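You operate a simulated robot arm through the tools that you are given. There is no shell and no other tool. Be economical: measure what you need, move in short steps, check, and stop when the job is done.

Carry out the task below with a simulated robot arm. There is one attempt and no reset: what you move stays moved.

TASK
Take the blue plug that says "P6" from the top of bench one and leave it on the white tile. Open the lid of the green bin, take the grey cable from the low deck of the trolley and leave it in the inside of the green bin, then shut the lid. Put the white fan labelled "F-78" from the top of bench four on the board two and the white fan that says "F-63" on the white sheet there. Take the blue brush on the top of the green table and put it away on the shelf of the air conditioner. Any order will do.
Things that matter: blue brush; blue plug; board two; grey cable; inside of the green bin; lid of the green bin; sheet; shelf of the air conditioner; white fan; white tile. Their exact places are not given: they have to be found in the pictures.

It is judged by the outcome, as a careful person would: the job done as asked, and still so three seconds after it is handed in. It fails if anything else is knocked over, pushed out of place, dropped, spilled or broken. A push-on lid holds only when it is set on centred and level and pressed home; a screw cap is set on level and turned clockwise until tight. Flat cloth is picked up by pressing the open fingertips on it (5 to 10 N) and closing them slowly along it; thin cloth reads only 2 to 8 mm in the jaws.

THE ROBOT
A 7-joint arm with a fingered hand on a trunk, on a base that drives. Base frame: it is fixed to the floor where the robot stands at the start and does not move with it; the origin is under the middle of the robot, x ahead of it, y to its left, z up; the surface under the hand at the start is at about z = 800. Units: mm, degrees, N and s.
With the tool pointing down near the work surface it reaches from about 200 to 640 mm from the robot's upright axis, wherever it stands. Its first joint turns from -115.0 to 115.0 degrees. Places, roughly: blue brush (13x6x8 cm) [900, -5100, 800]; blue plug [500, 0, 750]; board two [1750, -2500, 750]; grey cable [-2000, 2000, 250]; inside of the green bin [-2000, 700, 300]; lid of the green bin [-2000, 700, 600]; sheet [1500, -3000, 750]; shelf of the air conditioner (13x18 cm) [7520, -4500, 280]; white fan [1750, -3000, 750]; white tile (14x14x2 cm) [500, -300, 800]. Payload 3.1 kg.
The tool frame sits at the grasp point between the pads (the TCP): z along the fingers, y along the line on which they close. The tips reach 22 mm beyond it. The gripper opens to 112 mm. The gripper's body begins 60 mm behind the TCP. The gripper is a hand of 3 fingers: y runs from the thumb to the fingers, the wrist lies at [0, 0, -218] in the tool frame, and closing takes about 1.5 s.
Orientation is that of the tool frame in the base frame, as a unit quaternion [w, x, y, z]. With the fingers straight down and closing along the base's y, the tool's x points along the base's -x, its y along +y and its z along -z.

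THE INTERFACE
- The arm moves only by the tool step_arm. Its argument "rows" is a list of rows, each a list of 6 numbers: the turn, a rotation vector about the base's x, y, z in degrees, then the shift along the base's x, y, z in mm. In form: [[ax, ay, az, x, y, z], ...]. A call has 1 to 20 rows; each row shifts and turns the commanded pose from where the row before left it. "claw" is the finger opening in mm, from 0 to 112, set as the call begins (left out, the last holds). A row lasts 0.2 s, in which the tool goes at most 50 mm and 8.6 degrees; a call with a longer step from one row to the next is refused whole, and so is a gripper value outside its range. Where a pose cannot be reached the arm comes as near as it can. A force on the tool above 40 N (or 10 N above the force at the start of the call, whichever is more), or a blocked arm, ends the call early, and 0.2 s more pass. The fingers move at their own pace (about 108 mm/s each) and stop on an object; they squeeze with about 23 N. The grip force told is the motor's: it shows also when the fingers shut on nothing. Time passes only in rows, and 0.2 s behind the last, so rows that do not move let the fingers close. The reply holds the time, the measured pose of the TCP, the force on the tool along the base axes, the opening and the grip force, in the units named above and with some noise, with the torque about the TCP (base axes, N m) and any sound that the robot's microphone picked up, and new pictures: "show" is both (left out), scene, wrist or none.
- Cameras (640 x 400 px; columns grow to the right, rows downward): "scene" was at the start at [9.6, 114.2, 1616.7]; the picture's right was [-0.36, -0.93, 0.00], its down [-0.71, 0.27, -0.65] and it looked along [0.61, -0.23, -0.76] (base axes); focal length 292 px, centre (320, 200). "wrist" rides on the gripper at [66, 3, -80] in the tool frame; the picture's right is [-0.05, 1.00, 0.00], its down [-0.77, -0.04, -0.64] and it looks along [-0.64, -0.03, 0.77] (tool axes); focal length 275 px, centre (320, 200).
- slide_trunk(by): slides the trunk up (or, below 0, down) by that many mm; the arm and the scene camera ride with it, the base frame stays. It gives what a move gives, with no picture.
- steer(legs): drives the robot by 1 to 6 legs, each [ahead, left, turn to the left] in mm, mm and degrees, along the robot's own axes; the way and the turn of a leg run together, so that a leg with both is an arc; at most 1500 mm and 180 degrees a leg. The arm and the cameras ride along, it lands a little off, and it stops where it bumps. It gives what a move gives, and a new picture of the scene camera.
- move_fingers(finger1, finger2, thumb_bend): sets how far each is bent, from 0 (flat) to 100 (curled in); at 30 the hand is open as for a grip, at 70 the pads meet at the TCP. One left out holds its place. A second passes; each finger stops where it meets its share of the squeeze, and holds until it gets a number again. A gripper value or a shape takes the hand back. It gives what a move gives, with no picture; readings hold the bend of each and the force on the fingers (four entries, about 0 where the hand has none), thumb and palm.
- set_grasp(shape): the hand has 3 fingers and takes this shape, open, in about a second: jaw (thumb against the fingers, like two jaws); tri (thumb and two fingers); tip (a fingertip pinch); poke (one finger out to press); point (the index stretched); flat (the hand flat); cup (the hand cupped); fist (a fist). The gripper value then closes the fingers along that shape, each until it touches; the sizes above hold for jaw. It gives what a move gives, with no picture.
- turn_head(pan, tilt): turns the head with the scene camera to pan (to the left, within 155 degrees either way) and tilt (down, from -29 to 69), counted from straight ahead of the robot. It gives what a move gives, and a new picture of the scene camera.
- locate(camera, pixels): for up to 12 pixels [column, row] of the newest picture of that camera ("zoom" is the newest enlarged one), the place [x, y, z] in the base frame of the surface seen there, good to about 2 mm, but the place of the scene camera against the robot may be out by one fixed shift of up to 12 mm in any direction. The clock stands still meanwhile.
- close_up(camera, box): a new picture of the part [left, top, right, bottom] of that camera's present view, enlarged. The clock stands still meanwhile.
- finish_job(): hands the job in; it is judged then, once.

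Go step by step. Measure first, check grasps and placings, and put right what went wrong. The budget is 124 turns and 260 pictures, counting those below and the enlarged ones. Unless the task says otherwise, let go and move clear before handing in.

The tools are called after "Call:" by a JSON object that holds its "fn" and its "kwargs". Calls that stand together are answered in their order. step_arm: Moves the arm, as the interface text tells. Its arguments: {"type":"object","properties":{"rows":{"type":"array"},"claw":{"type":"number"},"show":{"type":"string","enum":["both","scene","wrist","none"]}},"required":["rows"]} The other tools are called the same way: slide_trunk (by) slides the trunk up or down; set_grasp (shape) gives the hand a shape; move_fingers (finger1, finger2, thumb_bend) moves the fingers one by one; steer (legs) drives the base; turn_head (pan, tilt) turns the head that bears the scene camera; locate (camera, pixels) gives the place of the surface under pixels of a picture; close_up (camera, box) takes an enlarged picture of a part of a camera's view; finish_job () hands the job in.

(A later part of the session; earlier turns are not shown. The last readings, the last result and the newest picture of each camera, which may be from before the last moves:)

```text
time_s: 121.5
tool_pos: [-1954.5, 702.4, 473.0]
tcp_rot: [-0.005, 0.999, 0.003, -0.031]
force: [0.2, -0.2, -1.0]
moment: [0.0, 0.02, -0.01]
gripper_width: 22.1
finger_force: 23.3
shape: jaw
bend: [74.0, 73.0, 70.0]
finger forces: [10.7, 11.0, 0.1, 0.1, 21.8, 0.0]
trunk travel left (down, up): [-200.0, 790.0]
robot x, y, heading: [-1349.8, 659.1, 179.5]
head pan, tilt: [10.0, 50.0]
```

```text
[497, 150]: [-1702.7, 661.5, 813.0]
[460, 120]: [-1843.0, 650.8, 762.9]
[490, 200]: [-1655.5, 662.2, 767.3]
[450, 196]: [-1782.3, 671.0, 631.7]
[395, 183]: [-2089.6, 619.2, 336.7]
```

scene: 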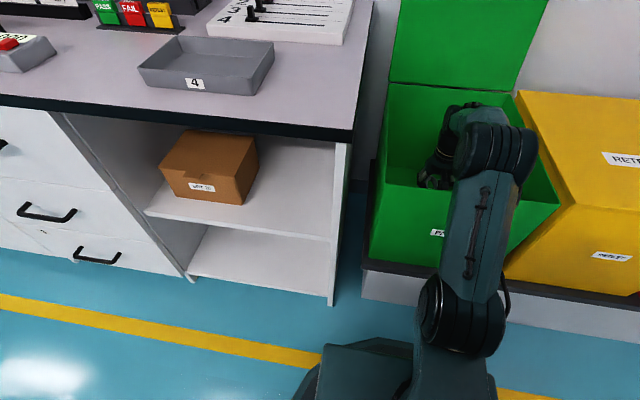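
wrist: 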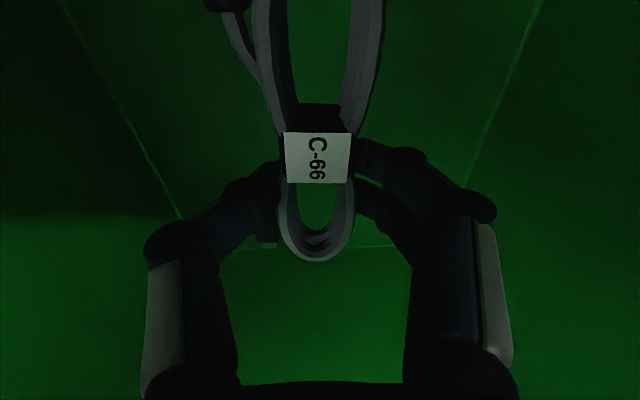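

The cable hangs level at z 468 over a floor at 334, and the forearm passes only about 25 mm over the rim. I drive in 60 mm and pull the arm back as much, to steepen the forearm.

Call:
{"fn": "steer", "kwargs": {"legs": [[60, 0, 0]]}}

Call:
{"fn": "step_arm", "kwargs": {"rows": [[0, 0, 0, 20, 0, 0], [0, 0, 0, 20, 0, 0], [0, 0, 0, 20, 0, 0], [0, 0, 0, 10, 0, 0], [0, 0, 0, 0, 0, -10], [0, 0, 0, 0, 0, -10], [0, 0, 0, 0, 0, -10], [0, 0, 0, 0, 0, 0]]}}

Call:
{"fn": "locate", "kwargs": {"camera": "scene", "pixels": [[497, 150], [460, 150], [445, 170], [450, 196]]}}

```text
time_s: 122.5
tool_pos: [-2014.8, 702.1, 474.3]
tcp_rot: [-0.005, 0.999, 0.001, -0.032]
force: [-0.1, 0.6, -0.4]
moment: [0.02, 0.06, -0.01]
gripper_width: 22.4
finger_force: 23.4
shape: jaw
bend: [74.0, 73.0, 70.0]
finger forces: [10.7, 11.0, 0.0, 0.0, 21.7, 0.1]
trunk travel left (down, up): [-200.0, 790.0]
robot x, y, heading: [-1410.5, 658.6, 179.9]
head pan, tilt: [10.0, 50.0]
```

scene: 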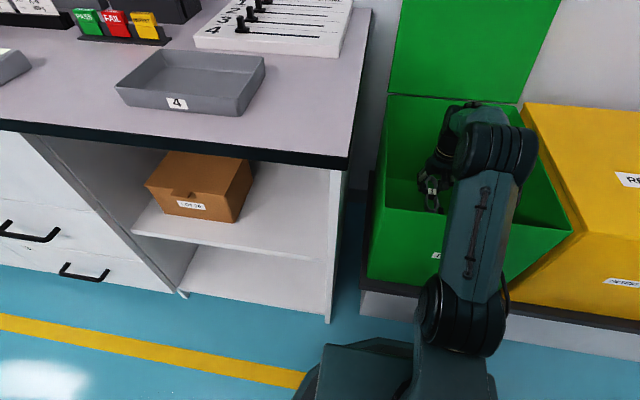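

```text
time_s: 124.3
tool_pos: [-1946.0, 702.8, 444.9]
tcp_rot: [-0.004, 0.999, 0.001, -0.032]
force: [0.4, -1.0, -1.0]
moment: [-0.01, 0.02, -0.02]
gripper_width: 22.2
finger_force: 23.6
shape: jaw
bend: [74.0, 73.0, 70.0]
finger forces: [10.6, 11.0, 0.0, 0.0, 21.7, 0.1]
trunk travel left (down, up): [-200.0, 790.0]
robot x, y, heading: [-1410.4, 657.4, 179.8]
head pan, tilt: [10.0, 50.0]
```

scene: 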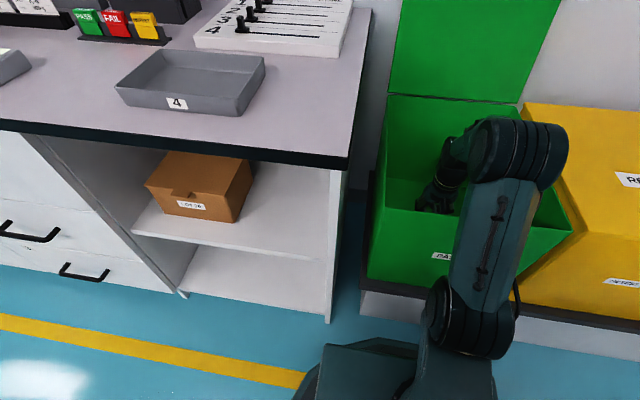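
wrist: 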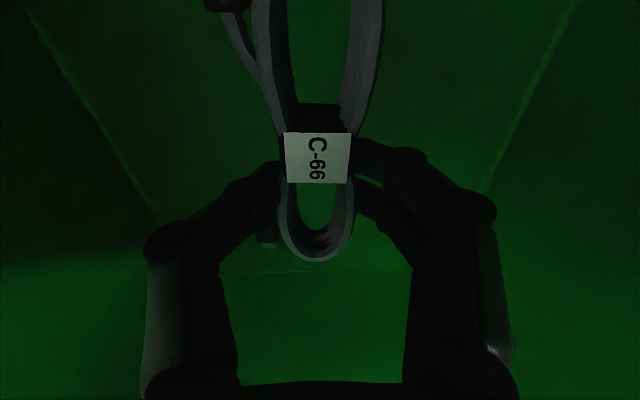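

```text
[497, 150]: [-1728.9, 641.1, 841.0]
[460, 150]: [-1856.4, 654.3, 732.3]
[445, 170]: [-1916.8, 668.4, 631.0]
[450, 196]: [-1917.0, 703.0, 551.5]
```

The elbow rose and clears now. I lower the rest in small steps.

Call:
{"fn": "step_arm", "kwargs": {"rows": [[0, 0, 0, 0, 0, -12], [0, 0, 0, 0, 0, -12], [0, 0, 0, 0, 0, -12], [0, 0, 0, 0, 0, -12], [0, 0, 0, 0, 0, -12], [0, 0, 0, 0, 0, -10], [0, 0, 0, 0, 0, 0]]}}

Call:
{"fn": "locate", "kwargs": {"camera": "scene", "pixels": [[497, 150], [460, 150], [445, 170], [480, 140]]}}

```text
time_s: 125.9
tool_pos: [-1945.9, 703.0, 374.9]
tcp_rot: [-0.004, 0.999, 0.002, -0.031]
force: [0.2, -0.2, -1.2]
moment: [-0.04, 0.03, 0.01]
gripper_width: 22.4
finger_force: 22.7
shape: jaw
bend: [74.0, 73.0, 70.0]
finger forces: [10.6, 11.0, 0.0, 0.0, 21.5, 0.0]
trunk travel left (down, up): [-200.0, 790.0]
robot x, y, heading: [-1410.9, 659.1, 179.9]
head pan, tilt: [10.0, 50.0]
```

scene: 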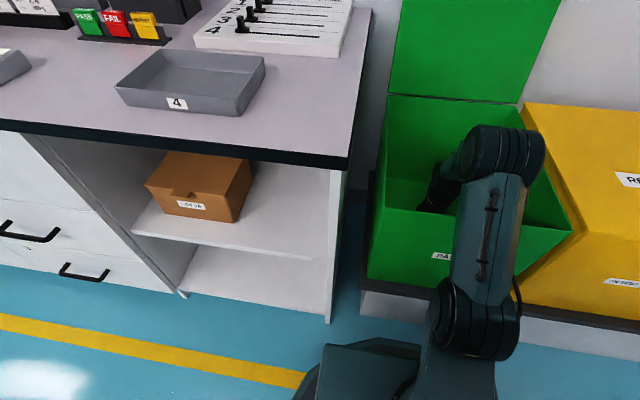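
wrist: 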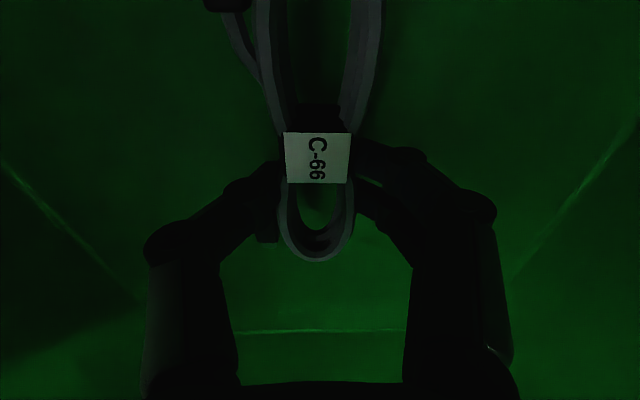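

```text
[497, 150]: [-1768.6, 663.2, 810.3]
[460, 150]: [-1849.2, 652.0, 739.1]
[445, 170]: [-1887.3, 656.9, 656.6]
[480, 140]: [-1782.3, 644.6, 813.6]
```

It is about 10 mm from the floor. I lower 10 mm, open, and rise.

Call:
{"fn": "step_arm", "kwargs": {"rows": [[0, 0, 0, 0, 0, -5], [0, 0, 0, 0, 0, -5], [0, 0, 0, 0, 0, 0]], "show": "none"}}

Call:
{"fn": "step_arm", "kwargs": {"rows": [[0, 0, 0, 0, 0, 0], [0, 0, 0, 0, 0, 0], [0, 0, 0, 0, 0, 0], [0, 0, 0, 0, 0, 20], [0, 0, 0, 0, 0, 40], [0, 0, 0, 0, 0, 40]], "claw": 70, "show": "wrist"}}

```text
time_s: 126.7
tool_pos: [-1944.9, 704.2, 364.2]
tcp_rot: [-0.004, 1.0, 0.002, -0.031]
force: [-0.1, 0.6, -0.9]
moment: [0.01, -0.01, 0.02]
gripper_width: 22.1
finger_force: 22.7
shape: jaw
bend: [74.0, 73.0, 70.0]
finger forces: [10.7, 11.0, 0.0, 0.0, 21.6, 0.0]
trunk travel left (down, up): [-200.0, 790.0]
robot x, y, heading: [-1411.1, 654.8, 179.7]
head pan, tilt: [10.0, 50.0]
```

```text
time_s: 128.1
tool_pos: [-1946.6, 703.5, 464.1]
tcp_rot: [-0.004, 0.999, 0.001, -0.032]
force: [-0.5, 0.3, -0.2]
moment: [0.04, 0.03, -0.01]
gripper_width: 69.7
finger_force: 0.0
shape: jaw
bend: [71.0, 71.0, 69.0]
finger forces: [0.1, 0.0, 0.0, 0.0, 0.0, 0.0]
trunk travel left (down, up): [-200.0, 790.0]
robot x, y, heading: [-1414.3, 658.5, 179.8]
head pan, tilt: [10.0, 50.0]
```

wrist: 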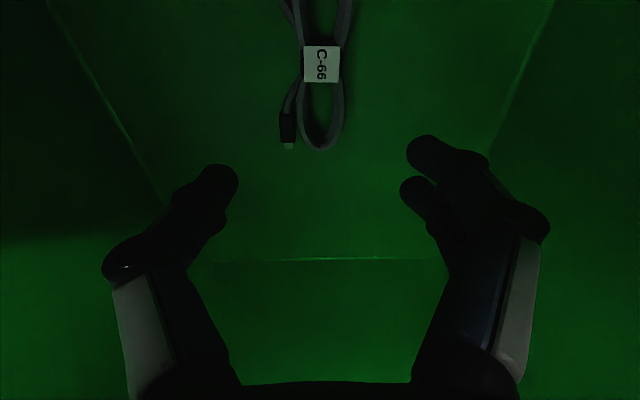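

The cable lies flat on the bin floor. I raise the hand out of the bin and back away.

Call:
{"fn": "slide_trunk", "kwargs": {"by": 288}}

Call:
{"fn": "step_arm", "kwargs": {"rows": [[0, 0, 0, 0, 0, 40], [0, 0, 0, 0, 0, 40], [0, 0, 0, 0, 0, 40], [0, 0, 0, 0, 0, 28]], "show": "both"}}

```text
time_s: 131.0
tool_pos: [-1944.9, 703.1, 749.8]
tcp_rot: [-0.004, 0.999, 0.001, -0.031]
force: [0.3, 0.2, -0.4]
moment: [-0.04, 0.0, 0.01]
gripper_width: 69.9
finger_force: 0.0
shape: jaw
bend: [71.0, 71.0, 69.0]
finger forces: [0.0, 0.0, 0.1, 0.0, 0.1, 0.0]
trunk travel left (down, up): [-488.0, 502.0]
robot x, y, heading: [-1413.1, 659.7, 179.4]
head pan, tilt: [10.0, 50.0]
```

```text
time_s: 132.0
tool_pos: [-1946.6, 704.7, 900.3]
tcp_rot: [-0.003, 1.0, 0.002, -0.031]
force: [0.1, 0.5, 0.1]
moment: [-0.01, 0.0, 0.01]
gripper_width: 69.7
finger_force: 0.0
shape: jaw
bend: [71.0, 71.0, 69.0]
finger forces: [0.0, 0.0, 0.1, 0.0, 0.0, 0.0]
trunk travel left (down, up): [-488.0, 502.0]
robot x, y, heading: [-1411.1, 654.8, 179.7]
head pan, tilt: [10.0, 50.0]
```

scene: 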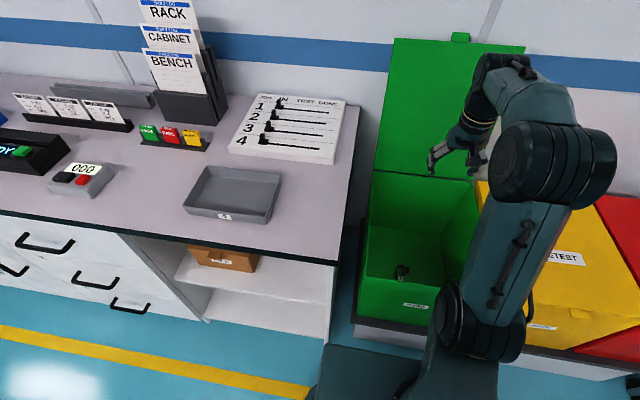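
wrist: 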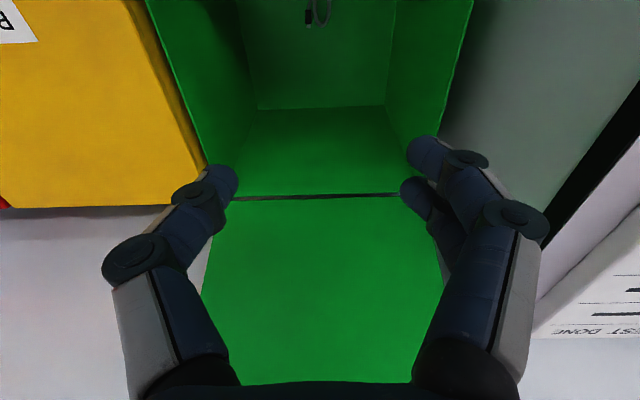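

The cable is inside. I measure the lid's +y side edge and the wall behind it.

Call:
{"fn": "locate", "kwargs": {"camera": "wrist", "pixels": [[236, 205], [216, 260], [228, 320], [243, 380], [190, 300], [215, 370], [236, 200], [300, 380]]}}

Call:
{"fn": "locate", "kwargs": {"camera": "scene", "pixels": [[400, 45], [455, 48], [460, 36], [520, 52], [540, 60], [385, 165], [430, 172]]}}

Call:
{"fn": "close_up", "kwargs": {"camera": "scene", "box": [360, 20, 560, 200]}}

```text
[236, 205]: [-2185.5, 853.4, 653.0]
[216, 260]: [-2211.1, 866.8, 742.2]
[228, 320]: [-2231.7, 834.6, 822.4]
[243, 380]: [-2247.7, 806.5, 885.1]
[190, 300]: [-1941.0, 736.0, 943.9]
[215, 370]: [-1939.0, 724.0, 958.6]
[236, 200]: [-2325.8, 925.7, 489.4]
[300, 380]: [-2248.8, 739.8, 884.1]
```

```text
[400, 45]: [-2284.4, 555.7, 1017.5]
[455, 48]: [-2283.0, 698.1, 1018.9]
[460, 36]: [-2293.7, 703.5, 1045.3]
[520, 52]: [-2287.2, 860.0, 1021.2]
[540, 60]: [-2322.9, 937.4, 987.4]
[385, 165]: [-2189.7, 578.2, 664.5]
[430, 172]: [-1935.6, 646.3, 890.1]
```

```text
2.22 times, centred on (460, 110) of scene
```

zoom: 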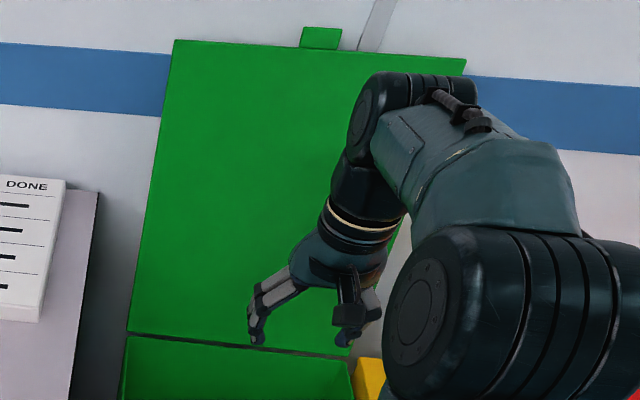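

Lid edge is at y≈865, its face at x≈−2252 at z 900, the wall at −2325. I'll hook the thumb behind that side edge from the yellow bin's side; first I back away and reorient the hand level and yawed.

Call:
{"fn": "steer", "kwargs": {"legs": [[-330, 0, 0], [0, -330, 0]]}}

Call:
{"fn": "step_arm", "kwargs": {"rows": [[0, 8.3, 0, 0, 0, 0], [0, 8.3, 0, 0, 0, 0], [0, 8.3, 0, 0, 0, 0], [0, 8.3, 0, 0, 0, 0], [0, 8.3, 0, 0, 0, 0], [0, 8.3, 0, 0, 0, 0], [0, 8.3, 0, 0, 0, 0], [0, 8.3, 0, 0, 0, 0], [0, 8.3, 0, 0, 0, 0], [0, 8.3, 0, 0, 0, 0], [0, 3.4, 0, 0, 0, 0], [0, 0, 8, 0, 0, 0], [0, 0, 8, 0, 0, 0], [0, 0, 8, 0, 0, 0], [0, 0, 8, 0, 0, 0], [0, 0, 8, 0, 0, 0], [0, 0, 8, 0, 0, 0], [0, 0, 7, 0, 0, 0], [0, 0, 0, 0, 0, 0]], "claw": 50}}

```text
time_s: 136.0
tool_pos: [-1600.4, 1037.6, 900.2]
tcp_rot: [-0.003, 0.999, 0.003, -0.032]
force: [0.5, 0.4, -0.1]
moment: [-0.02, -0.03, -0.01]
gripper_width: 69.4
finger_force: 0.0
shape: jaw
bend: [71.0, 71.0, 69.0]
finger forces: [0.0, 0.0, 0.1, 0.0, 0.0, 0.1]
trunk travel left (down, up): [-488.0, 502.0]
robot x, y, heading: [-1063.4, 991.2, 179.9]
head pan, tilt: [10.0, 50.0]
```

scene: 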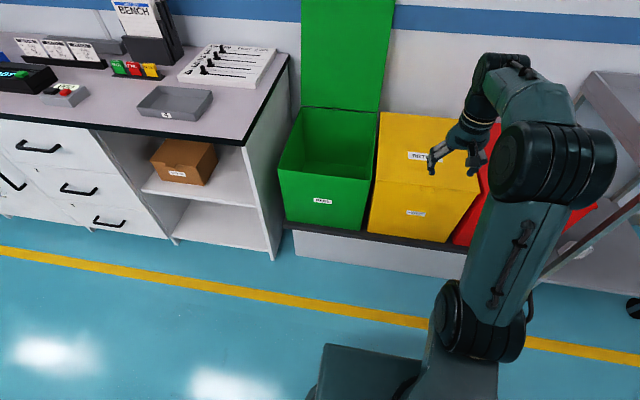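

```text
time_s: 140.0
tool_pos: [-1607.8, 1030.8, 903.7]
tcp_rot: [-0.322, -0.627, -0.326, 0.63]
force: [-1.3, -0.2, 1.2]
moment: [0.03, -0.01, 0.0]
gripper_width: 50.2
finger_force: 0.1
shape: jaw
bend: [73.0, 73.0, 70.0]
finger forces: [0.0, 0.0, 0.0, 0.0, 0.0, 0.0]
out of reach, approached as far as the arm can: row 7
trunk travel left (down, up): [-488.0, 502.0]
robot x, y, heading: [-1066.2, 990.4, 179.9]
head pan, tilt: [10.0, 50.0]
```

scene: 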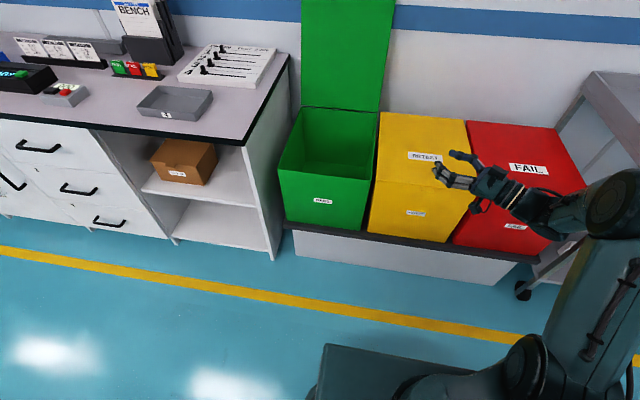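
wrist: 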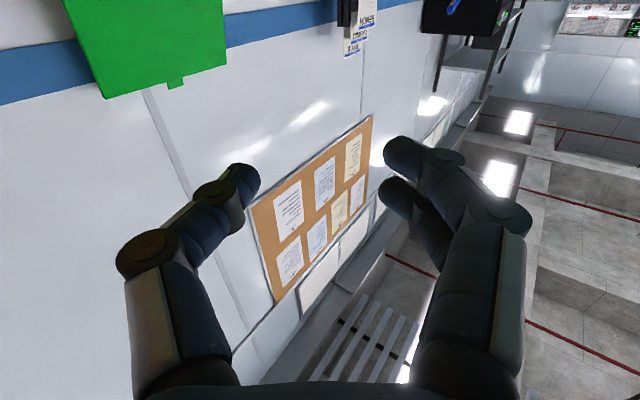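

The hand now points (−0.58, −0.81, 0) with the thumb on the wall side. I drive ahead 390 mm.

Call:
{"fn": "steer", "kwargs": {"legs": [[390, 0, 0]]}}

Call:
{"fn": "step_arm", "kwargs": {"rows": [[0, 0, 0, -26, 0, 0], [0, 0, 0, -26, -10, 0], [0, 0, 0, -26, -15, 0], [0, 0, 0, -26, -15, 0], [0, 0, 0, -26, -15, 0], [0, 0, 0, -26, -15, 0], [0, 0, 0, -26, -15, 0], [0, 0, 0, 0, 0, 0]], "claw": 70}}

```text
time_s: 142.5
tool_pos: [-1995.5, 1023.6, 902.7]
tcp_rot: [-0.324, -0.626, -0.328, 0.628]
force: [0.4, -0.2, -0.5]
moment: [0.03, -0.02, -0.01]
gripper_width: 50.2
finger_force: 0.1
shape: jaw
bend: [73.0, 73.0, 70.0]
finger forces: [0.1, 0.0, 0.0, 0.1, 0.1, 0.0]
trunk travel left (down, up): [-488.0, 502.0]
robot x, y, heading: [-1455.5, 988.7, -179.6]
head pan, tilt: [10.0, 50.0]
```

scene: 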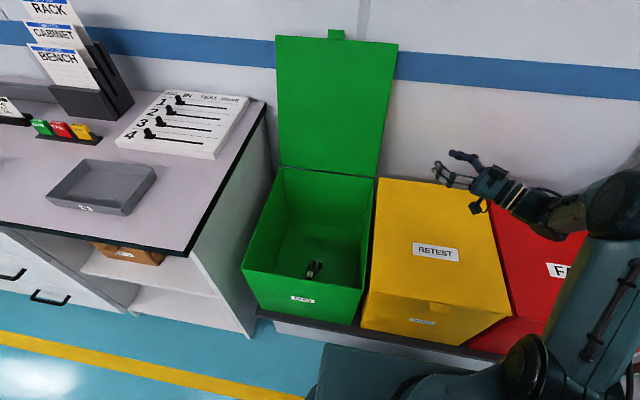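

```text
time_s: 144.3
tool_pos: [-2177.7, 939.1, 902.6]
tcp_rot: [-0.325, -0.626, -0.329, 0.628]
force: [0.1, -0.2, -0.2]
moment: [0.01, 0.0, 0.03]
gripper_width: 69.6
finger_force: 0.1
shape: jaw
bend: [71.0, 71.0, 69.0]
finger forces: [0.0, 0.0, 0.1, 0.0, 0.0, 0.0]
trunk travel left (down, up): [-488.0, 502.0]
robot x, y, heading: [-1458.4, 993.2, -179.7]
head pan, tilt: [10.0, 50.0]
```

scene: 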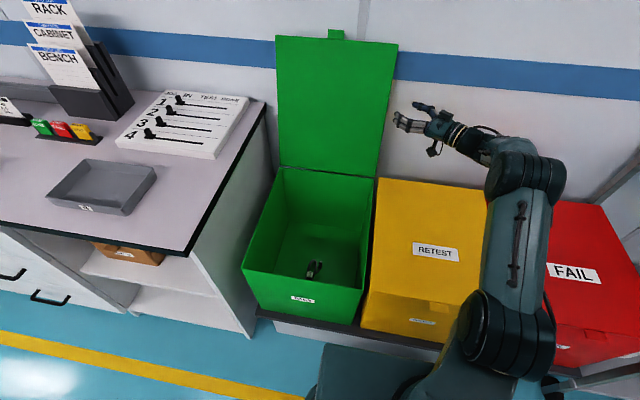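
wrist: 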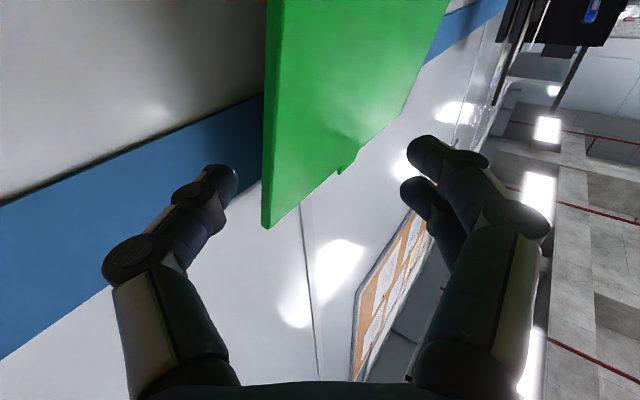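

The lid's edge lies between thumb (left) and fingers (right). I move in along the pointing direction.

Call:
{"fn": "step_arm", "kwargs": {"rows": [[0, 0, 0, -15, -18.5, 0], [0, 0, 0, -15, -18.5, 0], [0, 0, 0, -15, -18.5, 0], [0, 0, 0, -15, -18.5, 0], [0, 0, 0, -15, -18.5, 0], [0, 0, 0, 0, 0, 0]]}}

```text
time_s: 145.7
tool_pos: [-2243.6, 846.8, 904.3]
tcp_rot: [-0.323, -0.626, -0.329, 0.629]
force: [-0.5, 0.4, 0.6]
moment: [-0.01, -0.01, 0.0]
gripper_width: 69.8
finger_force: 0.0
shape: jaw
bend: [71.0, 71.0, 69.0]
finger forces: [0.1, 0.0, 0.0, 0.0, 0.0, 0.0]
out of reach, approached as far as the arm can: row 5
trunk travel left (down, up): [-488.0, 502.0]
robot x, y, heading: [-1454.3, 989.8, -179.5]
head pan, tilt: [10.0, 50.0]
```

scene: 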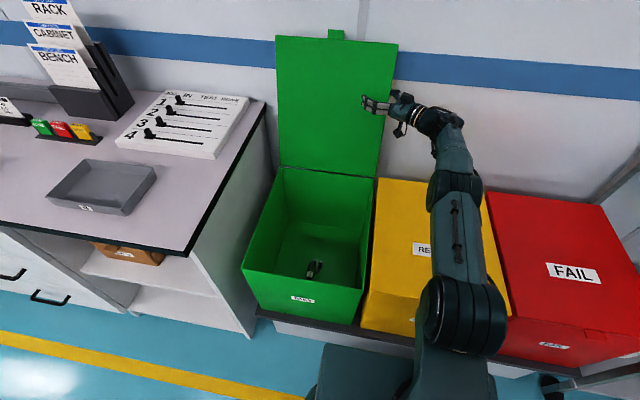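
wrist: 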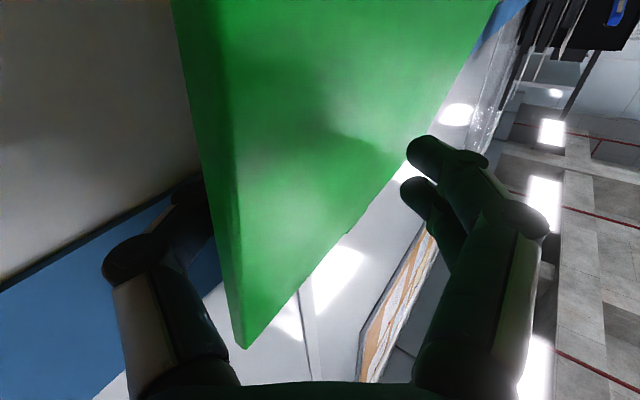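

The thumb is behind the lid. I pull toward the robot.

Call:
{"fn": "step_arm", "kwargs": {"rows": [[0, 0, 0, 15, 0, 0], [0, 0, 0, 15, 0, 0], [0, 0, 0, 15, 0, 0], [0, 0, 0, 15, 0, 0], [0, 0, 0, 15, 0, 0], [0, 0, 0, 15, 0, 0], [0, 0, 0, 0, 0, 0]]}}

```text
time_s: 147.3
tool_pos: [-2152.7, 847.9, 905.4]
tcp_rot: [-0.325, -0.626, -0.329, 0.628]
force: [-0.2, -0.1, 0.4]
moment: [0.02, 0.01, -0.02]
gripper_width: 70.2
finger_force: 0.1
shape: jaw
bend: [71.0, 71.0, 69.0]
finger forces: [0.0, 0.3, 0.0, 0.1, 0.0, 0.0]
trunk travel left (down, up): [-488.0, 502.0]
robot x, y, heading: [-1451.0, 992.4, -179.3]
head pan, tilt: [10.0, 50.0]
```

scene: 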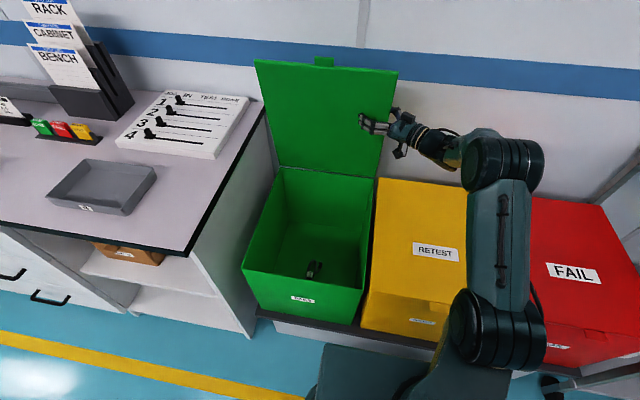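
wrist: 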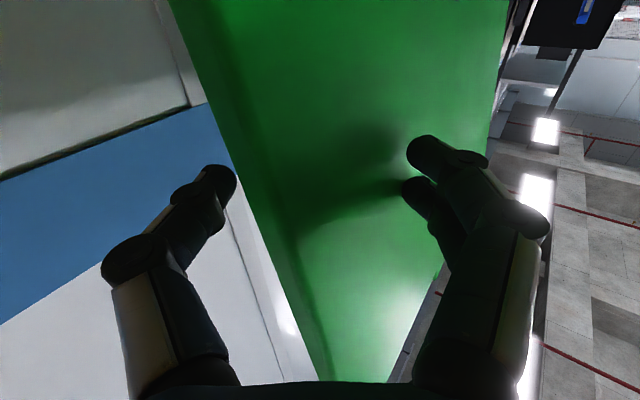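

The lid has passed upright and now leans on the fingers. I lower it along its arc, easing the thumb out past the edge.

Call:
{"fn": "step_arm", "kwargs": {"rows": [[0, 0, 0, 18.4, 5.4, -4.2], [0, 0, 0, 18.4, 5.4, -4.2], [0, 0, 0, 18.4, 5.4, -4.2], [0, 0, 0, 18.4, 5.4, -4.2], [0, 0, 0, 18.4, 5.4, -4.2], [0, 0, 0, 17.2, 0, -4.4], [0, 0, 0, 17.2, 0, -4.4], [0, 0, 0, 17.2, 0, -4.4], [0, 0, 0, 17.2, 0, -4.4], [0, 0, 0, 17.2, 0, -4.4], [0, 0, 0, 0, 0, 0]]}}

```text
time_s: 149.7
tool_pos: [-1973.5, 872.4, 863.7]
tcp_rot: [-0.325, -0.626, -0.33, 0.628]
force: [0.7, -0.5, -0.9]
moment: [0.02, 0.05, 0.02]
gripper_width: 70.2
finger_force: 0.1
shape: jaw
bend: [71.0, 70.0, 69.0]
finger forces: [0.0, 1.2, 0.0, 0.0, 0.0, 0.0]
trunk travel left (down, up): [-488.0, 502.0]
robot x, y, heading: [-1452.5, 987.7, -179.6]
head pan, tilt: [10.0, 50.0]
```

scene: 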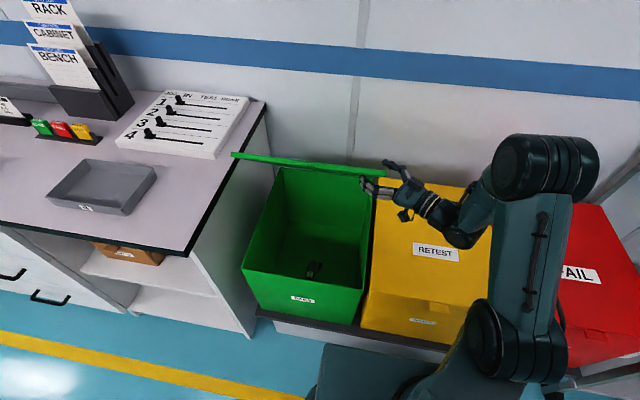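
wrist: 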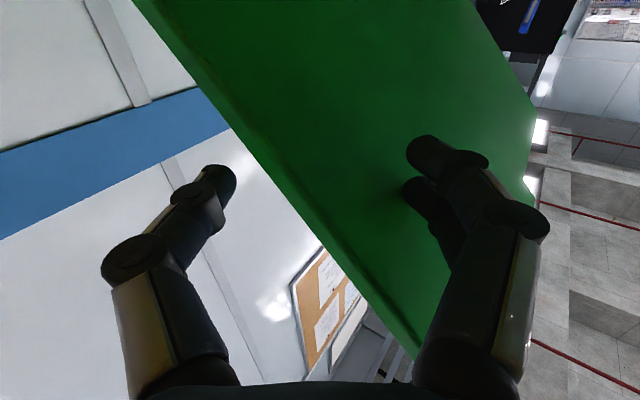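

The lid rests on the fingers at about 47°. I keep lowering, sliding out toward the front corner.

Call:
{"fn": "step_arm", "kwargs": {"rows": [[0, 0, 0, 18.8, 0, -9.6], [0, 0, 0, 18.8, 0, -9.6], [0, 0, 0, 18.8, 0, -9.6], [0, 0, 0, 18.8, 0, -9.6], [0, 0, 0, 18.8, 0, -9.6], [0, 0, 0, 11.5, 0, -13.5], [0, 0, 0, 11.5, 0, -13.5], [0, 0, 0, 11.5, 0, -13.5], [0, 0, 0, 11.5, 0, -13.5], [0, 0, 0, 0, 0, 0]]}}

```text
time_s: 151.9
tool_pos: [-1833.1, 874.3, 758.3]
tcp_rot: [-0.325, -0.626, -0.329, 0.628]
force: [-0.1, 1.6, -1.8]
moment: [0.07, 0.02, -0.05]
gripper_width: 69.9
finger_force: 0.0
shape: jaw
bend: [71.0, 71.0, 68.0]
finger forces: [0.0, 1.5, 0.1, 0.0, 1.4, 0.1]
trunk travel left (down, up): [-488.0, 502.0]
robot x, y, heading: [-1453.3, 992.8, -179.6]
head pan, tilt: [10.0, 50.0]
```

scene: 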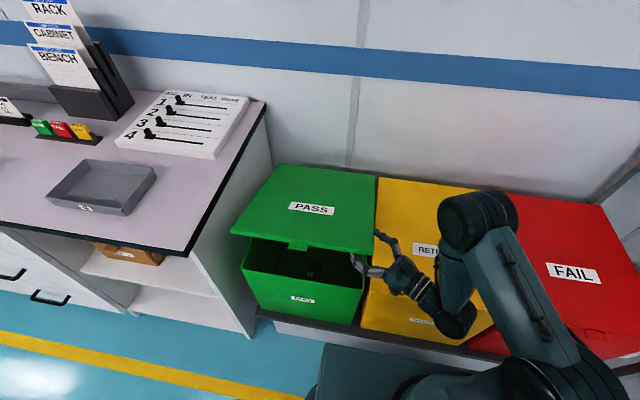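
wrist: 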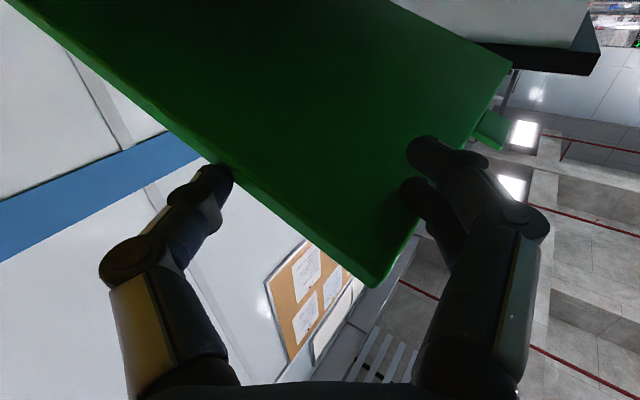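

The lid is at about 20°, with the thumb just brushing its side. I continue down, easing out 6 mm.

Call:
{"fn": "step_arm", "kwargs": {"rows": [[0, 0, 0, 4, 6, 0], [0, 0, 0, 6, 0, -12], [0, 0, 0, 6, 0, -12], [0, 0, 0, 6, 0, -12], [0, 0, 0, 6, 0, -12], [0, 0, 0, 3, 0, -10], [0, 0, 0, 0, 0, 0]]}}

```text
time_s: 153.5
tool_pos: [-1803.6, 879.6, 702.8]
tcp_rot: [-0.326, -0.625, -0.33, 0.627]
force: [0.5, -0.7, -1.3]
moment: [0.03, 0.02, 0.0]
gripper_width: 70.3
finger_force: 0.1
shape: jaw
bend: [71.0, 70.0, 69.0]
finger forces: [1.3, 0.2, 0.1, 0.1, 0.0, 0.1]
trunk travel left (down, up): [-488.0, 502.0]
robot x, y, heading: [-1449.0, 988.1, -179.4]
head pan, tilt: [10.0, 50.0]
```

scene: 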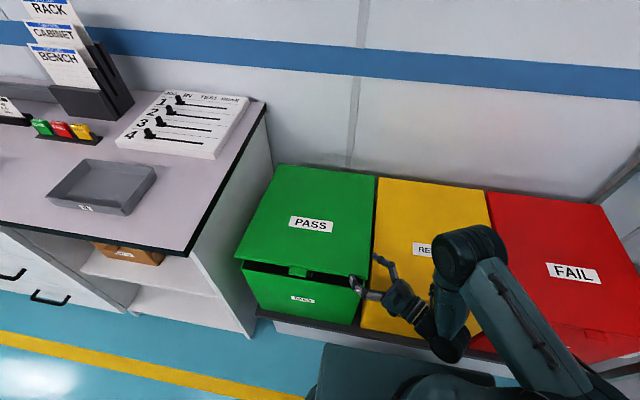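
wrist: 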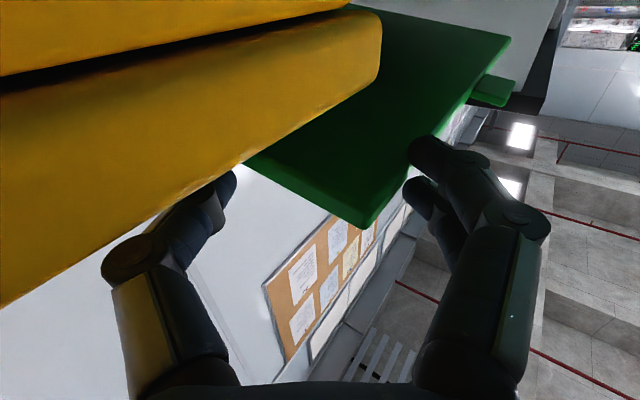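

The lid is about 10° open. I lower 12 mm more, then draw the fingers straight out in +x so it drops the last bit.

Call:
{"fn": "step_arm", "kwargs": {"rows": [[0, 0, 0, 2, 0, -6], [0, 0, 0, 2, 0, -6], [0, 0, 0, 15, 0, 0], [0, 0, 0, 30, 0, 0], [0, 0, 0, 40, 0, 0], [0, 0, 0, 40, 0, 0], [0, 0, 0, 40, 0, 20], [0, 0, 0, 0, 0, 0]]}}

```text
time_s: 155.1
tool_pos: [-1761.4, 869.6, 719.6]
tcp_rot: [-0.321, -0.574, -0.332, 0.676]
force: [-0.8, 0.0, 0.7]
moment: [0.0, -0.07, -0.04]
gripper_width: 70.0
finger_force: 0.1
shape: jaw
bend: [71.0, 71.0, 69.0]
finger forces: [0.1, 0.0, 0.0, 0.1, 0.1, 0.0]
out of reach, approached as far as the arm can: row 5, 6, 7
trunk travel left (down, up): [-488.0, 502.0]
robot x, y, heading: [-1450.2, 989.7, -179.3]
head pan, tilt: [10.0, 50.0]
stopped in row 8: the arm was blocked; the commanded pose is now the measured one
```

scene: 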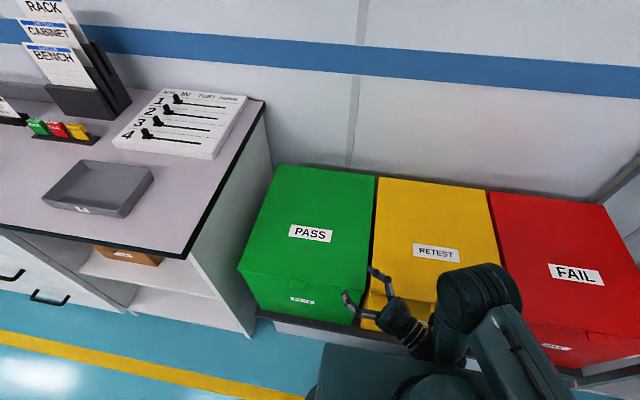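
wrist: 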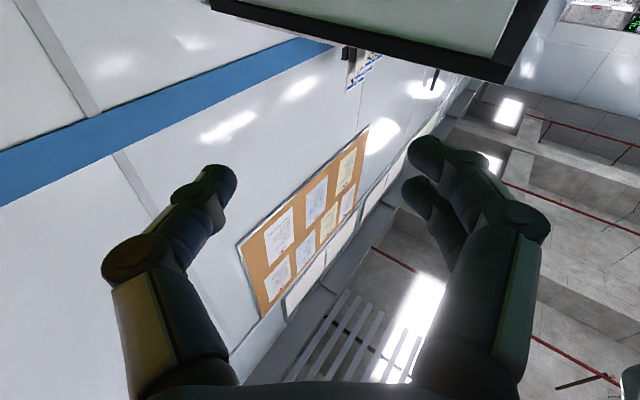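

The lid has shut. The arm is too close to the trunk, so I drive straight back and check the lid.

Call:
{"fn": "steer", "kwargs": {"legs": [[-400, 0, 0]]}}

Call:
{"fn": "close_up", "kwargs": {"camera": "scene", "box": [260, 80, 480, 260]}}

```text
time_s: 157.6
tool_pos: [-1366.2, 873.5, 719.3]
tcp_rot: [-0.315, -0.577, -0.328, 0.678]
force: [-0.2, -0.5, 0.0]
moment: [0.01, 0.02, 0.01]
gripper_width: 70.1
finger_force: 0.1
shape: jaw
bend: [71.0, 71.0, 69.0]
finger forces: [0.0, 0.0, 0.1, 0.0, 0.0, 0.0]
trunk travel left (down, up): [-488.0, 502.0]
robot x, y, heading: [-1053.2, 997.1, 179.6]
head pan, tilt: [10.0, 50.0]
```

scene: 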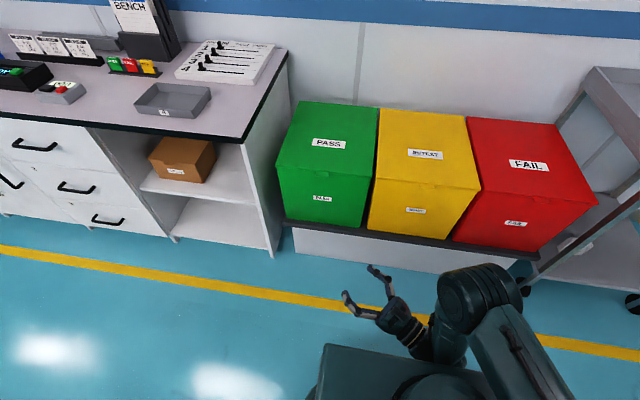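

```text
2.22 times, centred on (370, 170) of scene
```

zoom: 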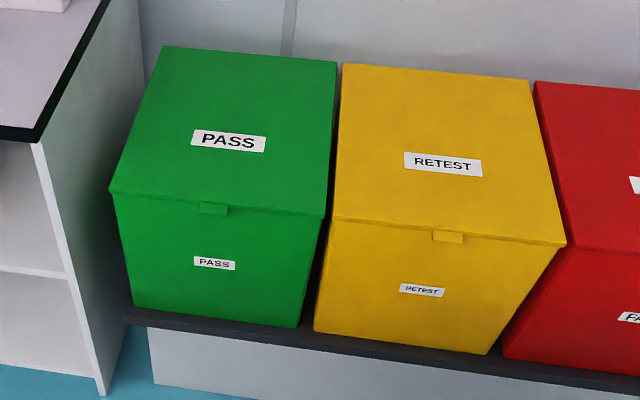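

The green lid is shut flat like its neighbours. Next come the fans: I bring the hand back to pointing down, tucked in front.

Call:
{"fn": "step_arm", "kwargs": {"rows": [[0, 0, -7.8, -8, 15, 9.5], [0, 0, -7.8, -8, 15, 9.5], [0, 0, -7.8, -8, 15, 9.5], [0, 0, -7.8, -8, 15, 9.5], [0, 0, -7.8, -8, 15, 9.5], [0, 0, -7.8, -8, 15, 9.5], [0, 0, -7.8, -8, 15, 9.5], [0, -8.1, 0, -2, 2, 10], [0, -8.1, 0, -2, 2, 10], [0, -8.1, 0, -2, 2, 10], [0, -8.1, 0, -2, 2, 10], [0, -8.1, 0, -2, 2, 10], [0, -8.1, 0, -2, 2, 10], [0, -8.1, 0, -2, 2, 10], [0, -8.1, 0, -2, 2, 10], [0, -8.1, 0, -2, 2, 10], [0, -8.1, 0, -2, 2, 10], [0, -8.1, 0, -2, 0, 10], [0, -8.1, 0, -2, 0, 10], [0, 0, 0, 0, 0, 0]], "show": "wrist"}}

Call:
{"fn": "slide_trunk", "kwargs": {"by": 262}}

Call:
{"fn": "turn_head", "kwargs": {"pan": 110, "tilt": 15}}

```text
time_s: 161.8
tool_pos: [-1476.4, 1007.1, 834.5]
tcp_rot: [-0.016, 0.936, 0.043, -0.349]
force: [-1.3, 1.0, 0.7]
moment: [-0.04, 0.01, -0.02]
gripper_width: 70.1
finger_force: 0.2
shape: jaw
bend: [71.0, 71.0, 69.0]
finger forces: [0.1, 0.0, 0.1, 0.1, 0.0, 0.0]
out of reach, approached as far as the arm can: row 1, 2, 3, 4, 5, 14, 15, 16, 17, 18, 19
trunk travel left (down, up): [-488.0, 502.0]
robot x, y, heading: [-1052.4, 990.6, 179.4]
head pan, tilt: [10.0, 50.0]
```

wrist: 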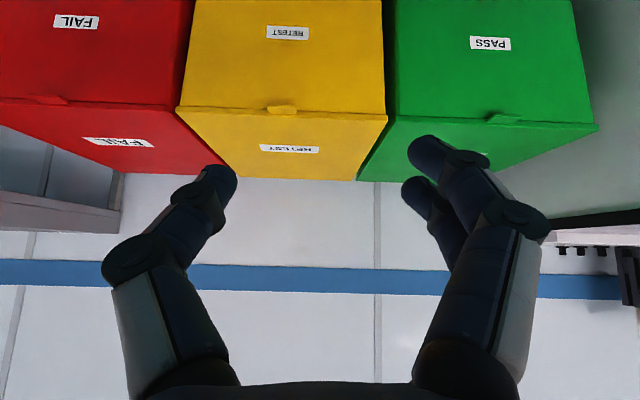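

```text
time_s: 164.4
tool_pos: [-1476.7, 1006.1, 1096.4]
tcp_rot: [-0.016, 0.936, 0.042, -0.348]
force: [0.2, 0.3, 0.8]
moment: [0.0, -0.05, -0.03]
gripper_width: 70.2
finger_force: 0.0
shape: jaw
bend: [71.0, 71.0, 69.0]
finger forces: [0.0, 0.0, 0.0, 0.1, 0.0, 0.1]
trunk travel left (down, up): [-750.0, 240.0]
robot x, y, heading: [-1051.4, 990.6, 179.4]
head pan, tilt: [10.0, 50.0]
```

```text
time_s: 166.2
tool_pos: [-1476.4, 1006.1, 1097.1]
tcp_rot: [-0.015, 0.936, 0.043, -0.348]
force: [-0.5, -0.2, -1.0]
moment: [-0.02, 0.01, -0.01]
gripper_width: 70.5
finger_force: 0.1
shape: jaw
bend: [71.0, 71.0, 69.0]
finger forces: [0.1, 0.0, 0.0, 0.0, 0.0, 0.0]
trunk travel left (down, up): [-750.0, 240.0]
robot x, y, heading: [-1056.1, 992.6, 179.2]
head pan, tilt: [110.0, 15.0]
```

scene: 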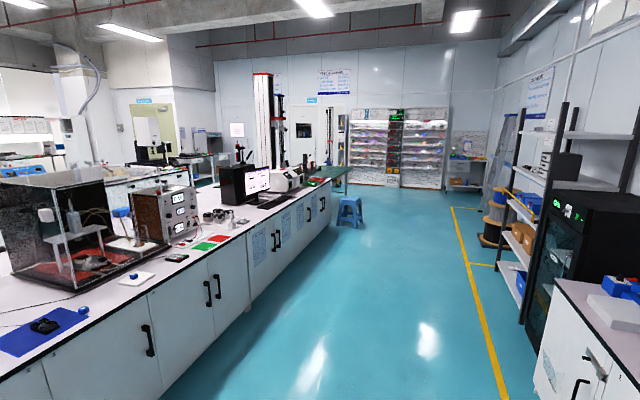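

The second bench row is behind this one, so I must drive round. I turn about and go toward the left end of bench one to look down the far aisle.

Call:
{"fn": "steer", "kwargs": {"legs": [[0, 0, 180], [500, 700, 0]]}}

Call:
{"fn": "turn_head", "kwargs": {"pan": 0, "tilt": 15}}

```text
time_s: 178.3
tool_pos: [-168.1, 1737.2, 1096.6]
tcp_rot: [0.348, -0.077, 0.934, -0.003]
force: [-0.2, -0.6, 0.0]
moment: [0.02, 0.01, 0.0]
gripper_width: 70.4
finger_force: 0.0
shape: jaw
bend: [71.0, 71.0, 69.0]
finger forces: [0.0, 0.0, 0.0, 0.1, 0.0, 0.0]
trunk travel left (down, up): [-750.0, 240.0]
robot x, y, heading: [-591.4, 1720.1, 3.8]
head pan, tilt: [110.0, 15.0]
```

scene: 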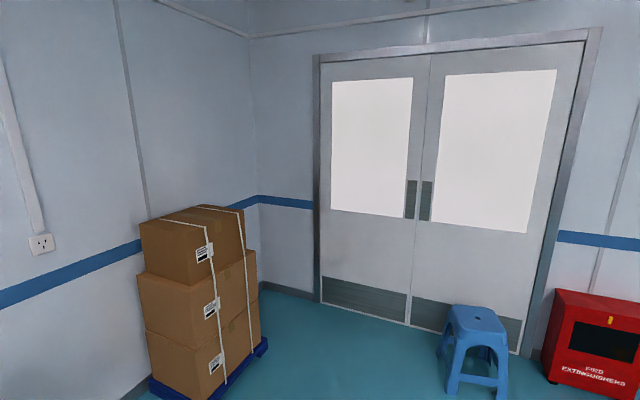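

```text
time_s: 180.2
tool_pos: [-167.7, 1736.9, 1097.1]
tcp_rot: [0.349, -0.077, 0.934, -0.004]
force: [0.6, 0.1, 0.3]
moment: [-0.04, 0.0, -0.01]
gripper_width: 70.1
finger_force: 0.1
shape: jaw
bend: [71.0, 71.0, 69.0]
finger forces: [0.1, 0.0, 0.0, 0.1, 0.1, 0.0]
trunk travel left (down, up): [-750.0, 240.0]
robot x, y, heading: [-588.2, 1722.3, 3.6]
head pan, tilt: [0.0, 15.0]
```

scene: 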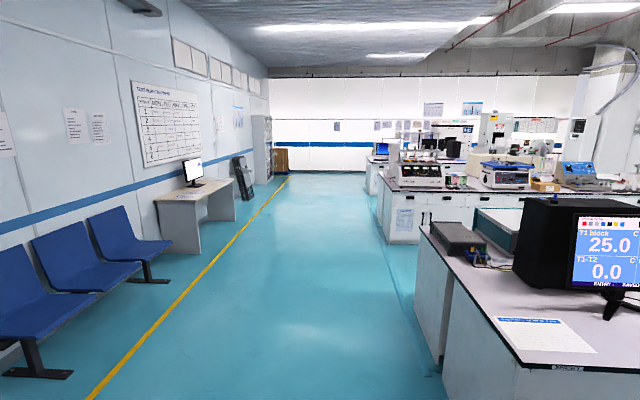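

I measure the island ends to plan the aisle.

Call:
{"fn": "locate", "kwargs": {"camera": "scene", "pixels": [[430, 227], [442, 370], [395, 190], [388, 240], [410, 310], [520, 195], [180, 250], [470, 225], [150, 280], [370, 190]]}}

```text
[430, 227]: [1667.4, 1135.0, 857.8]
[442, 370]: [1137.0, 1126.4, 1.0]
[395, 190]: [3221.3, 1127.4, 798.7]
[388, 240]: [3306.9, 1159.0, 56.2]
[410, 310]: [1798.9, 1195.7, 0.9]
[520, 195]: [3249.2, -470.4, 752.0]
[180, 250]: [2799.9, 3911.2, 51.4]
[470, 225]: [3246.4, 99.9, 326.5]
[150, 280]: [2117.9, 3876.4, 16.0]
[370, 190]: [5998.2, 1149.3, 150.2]
```

Island one ends at y≈1130 and x≈1800, and the next starts at x 3220, leaving an aisle about x 1850–3220. I drive to the aisle mouth and look down it.

Call:
{"fn": "steer", "kwargs": {"legs": [[0, 150, -3.7], [1500, 0, 0], [1500, 0, 0], [100, 0, -90]]}}

Call:
{"fn": "turn_head", "kwargs": {"pan": 0, "tilt": 15}}

```text
time_s: 199.6
tool_pos: [2508.8, 1400.1, 1097.2]
tcp_rot: [0.238, 0.624, 0.699, -0.255]
force: [0.2, 0.3, -0.5]
moment: [0.02, -0.03, 0.02]
gripper_width: 70.2
finger_force: 0.1
shape: jaw
bend: [71.0, 71.0, 69.0]
finger forces: [0.1, 0.1, 0.0, 0.1, 0.1, 0.0]
trunk travel left (down, up): [-750.0, 240.0]
robot x, y, heading: [2514.9, 1822.3, -89.1]
head pan, tilt: [0.0, 15.0]
```

scene: 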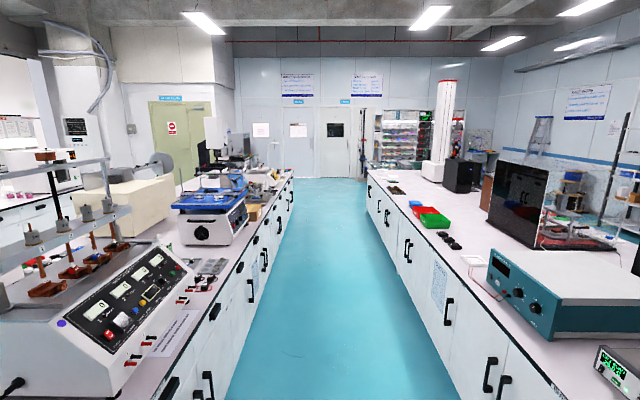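

```text
time_s: 200.2
tool_pos: [2507.6, 1399.8, 1096.7]
tcp_rot: [0.238, 0.625, 0.699, -0.255]
force: [0.8, 0.8, 0.6]
moment: [0.0, 0.04, -0.02]
gripper_width: 70.1
finger_force: 0.0
shape: jaw
bend: [71.0, 71.0, 69.0]
finger forces: [0.0, 0.0, 0.0, 0.1, 0.0, 0.0]
trunk travel left (down, up): [-750.0, 240.0]
robot x, y, heading: [2516.0, 1822.6, -89.2]
head pan, tilt: [0.0, 15.0]
```

scene: 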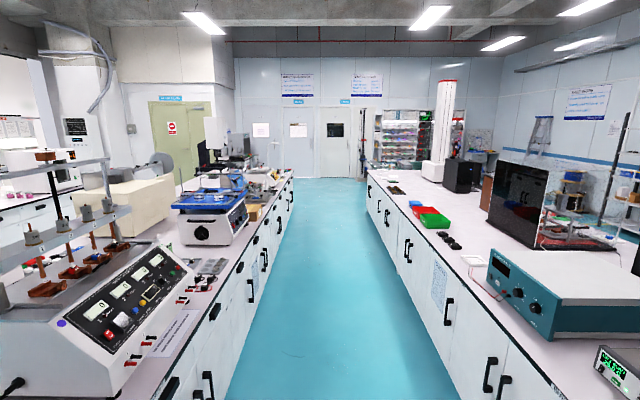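

The aisle is clear. I measure its edges and things on the right-hand bench.

Call:
{"fn": "locate", "kwargs": {"camera": "scene", "pixels": [[395, 215], [430, 258], [280, 200], [255, 245], [370, 185], [395, 190], [415, 203], [440, 170], [470, 190], [430, 217]]}}

Call:
{"fn": "steer", "kwargs": {"legs": [[1500, 0, -1], [1500, 0, 0]]}}

Call:
{"fn": "turn_head", "kwargs": {"pan": -45, "tilt": 30}}

```text
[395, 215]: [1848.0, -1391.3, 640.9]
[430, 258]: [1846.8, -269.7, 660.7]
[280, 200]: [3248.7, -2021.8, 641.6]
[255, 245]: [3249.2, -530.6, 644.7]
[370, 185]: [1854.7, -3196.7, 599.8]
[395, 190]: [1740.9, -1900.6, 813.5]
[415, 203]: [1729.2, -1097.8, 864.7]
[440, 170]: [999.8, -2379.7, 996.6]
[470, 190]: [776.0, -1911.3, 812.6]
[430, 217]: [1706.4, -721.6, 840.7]
```

```text
time_s: 214.6
tool_pos: [2497.8, -1576.6, 1096.5]
tcp_rot: [0.234, 0.633, 0.691, -0.258]
force: [-0.5, 0.3, 1.1]
moment: [-0.04, 0.01, 0.03]
gripper_width: 70.2
finger_force: 0.0
shape: jaw
bend: [71.0, 71.0, 69.0]
finger forces: [0.1, 0.0, 0.0, 0.1, 0.0, 0.0]
trunk travel left (down, up): [-750.0, 240.0]
robot x, y, heading: [2511.7, -1152.2, -90.6]
head pan, tilt: [0.0, 15.0]
```

scene: 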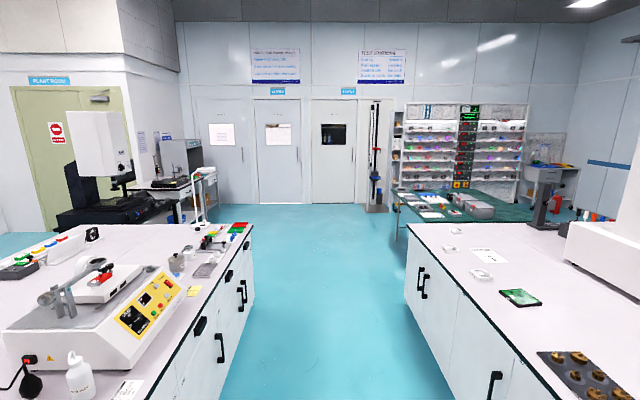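

```text
time_s: 215.7
tool_pos: [2499.0, -1575.3, 1096.9]
tcp_rot: [0.235, 0.633, 0.691, -0.258]
force: [-0.3, 0.9, 0.3]
moment: [0.02, 0.04, 0.01]
gripper_width: 70.0
finger_force: 0.1
shape: jaw
bend: [71.0, 71.0, 69.0]
finger forces: [0.0, 0.0, 0.0, 0.0, 0.0, 0.1]
trunk travel left (down, up): [-750.0, 240.0]
robot x, y, heading: [2514.5, -1152.1, -90.6]
head pan, tilt: [-45.0, 30.0]
```

scene: 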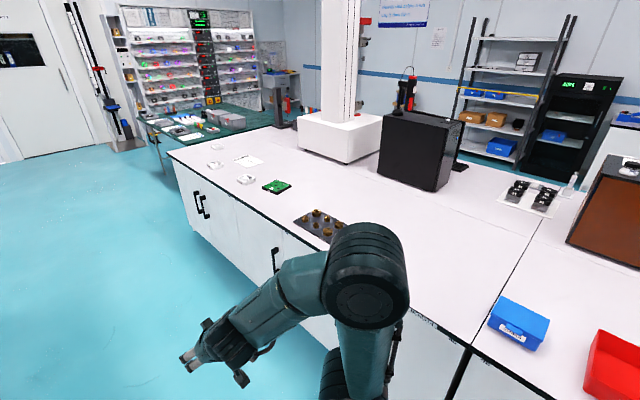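

The fans, white sheet and boards show around (180–350, 140–240). I zoom and measure.

Call:
{"fn": "close_up", "kwargs": {"camera": "scene", "box": [190, 130, 360, 250]}}

Call:
{"fn": "locate", "kwargs": {"camera": "scene", "pixels": [[215, 164], [245, 179], [248, 160], [277, 186], [322, 224], [345, 140], [172, 155], [410, 300]]}}

```text
3.33 times, centred on (275, 190) of scene
```

zoom: 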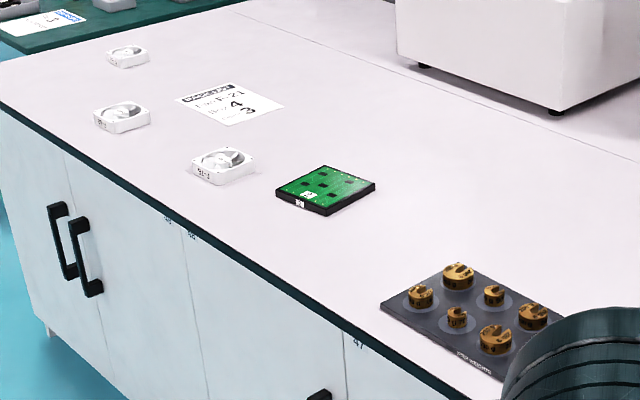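

```text
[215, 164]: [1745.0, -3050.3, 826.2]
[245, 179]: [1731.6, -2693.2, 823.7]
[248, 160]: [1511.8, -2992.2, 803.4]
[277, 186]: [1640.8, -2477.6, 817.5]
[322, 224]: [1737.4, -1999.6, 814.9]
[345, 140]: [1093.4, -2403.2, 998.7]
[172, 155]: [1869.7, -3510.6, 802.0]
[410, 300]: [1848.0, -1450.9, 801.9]
```

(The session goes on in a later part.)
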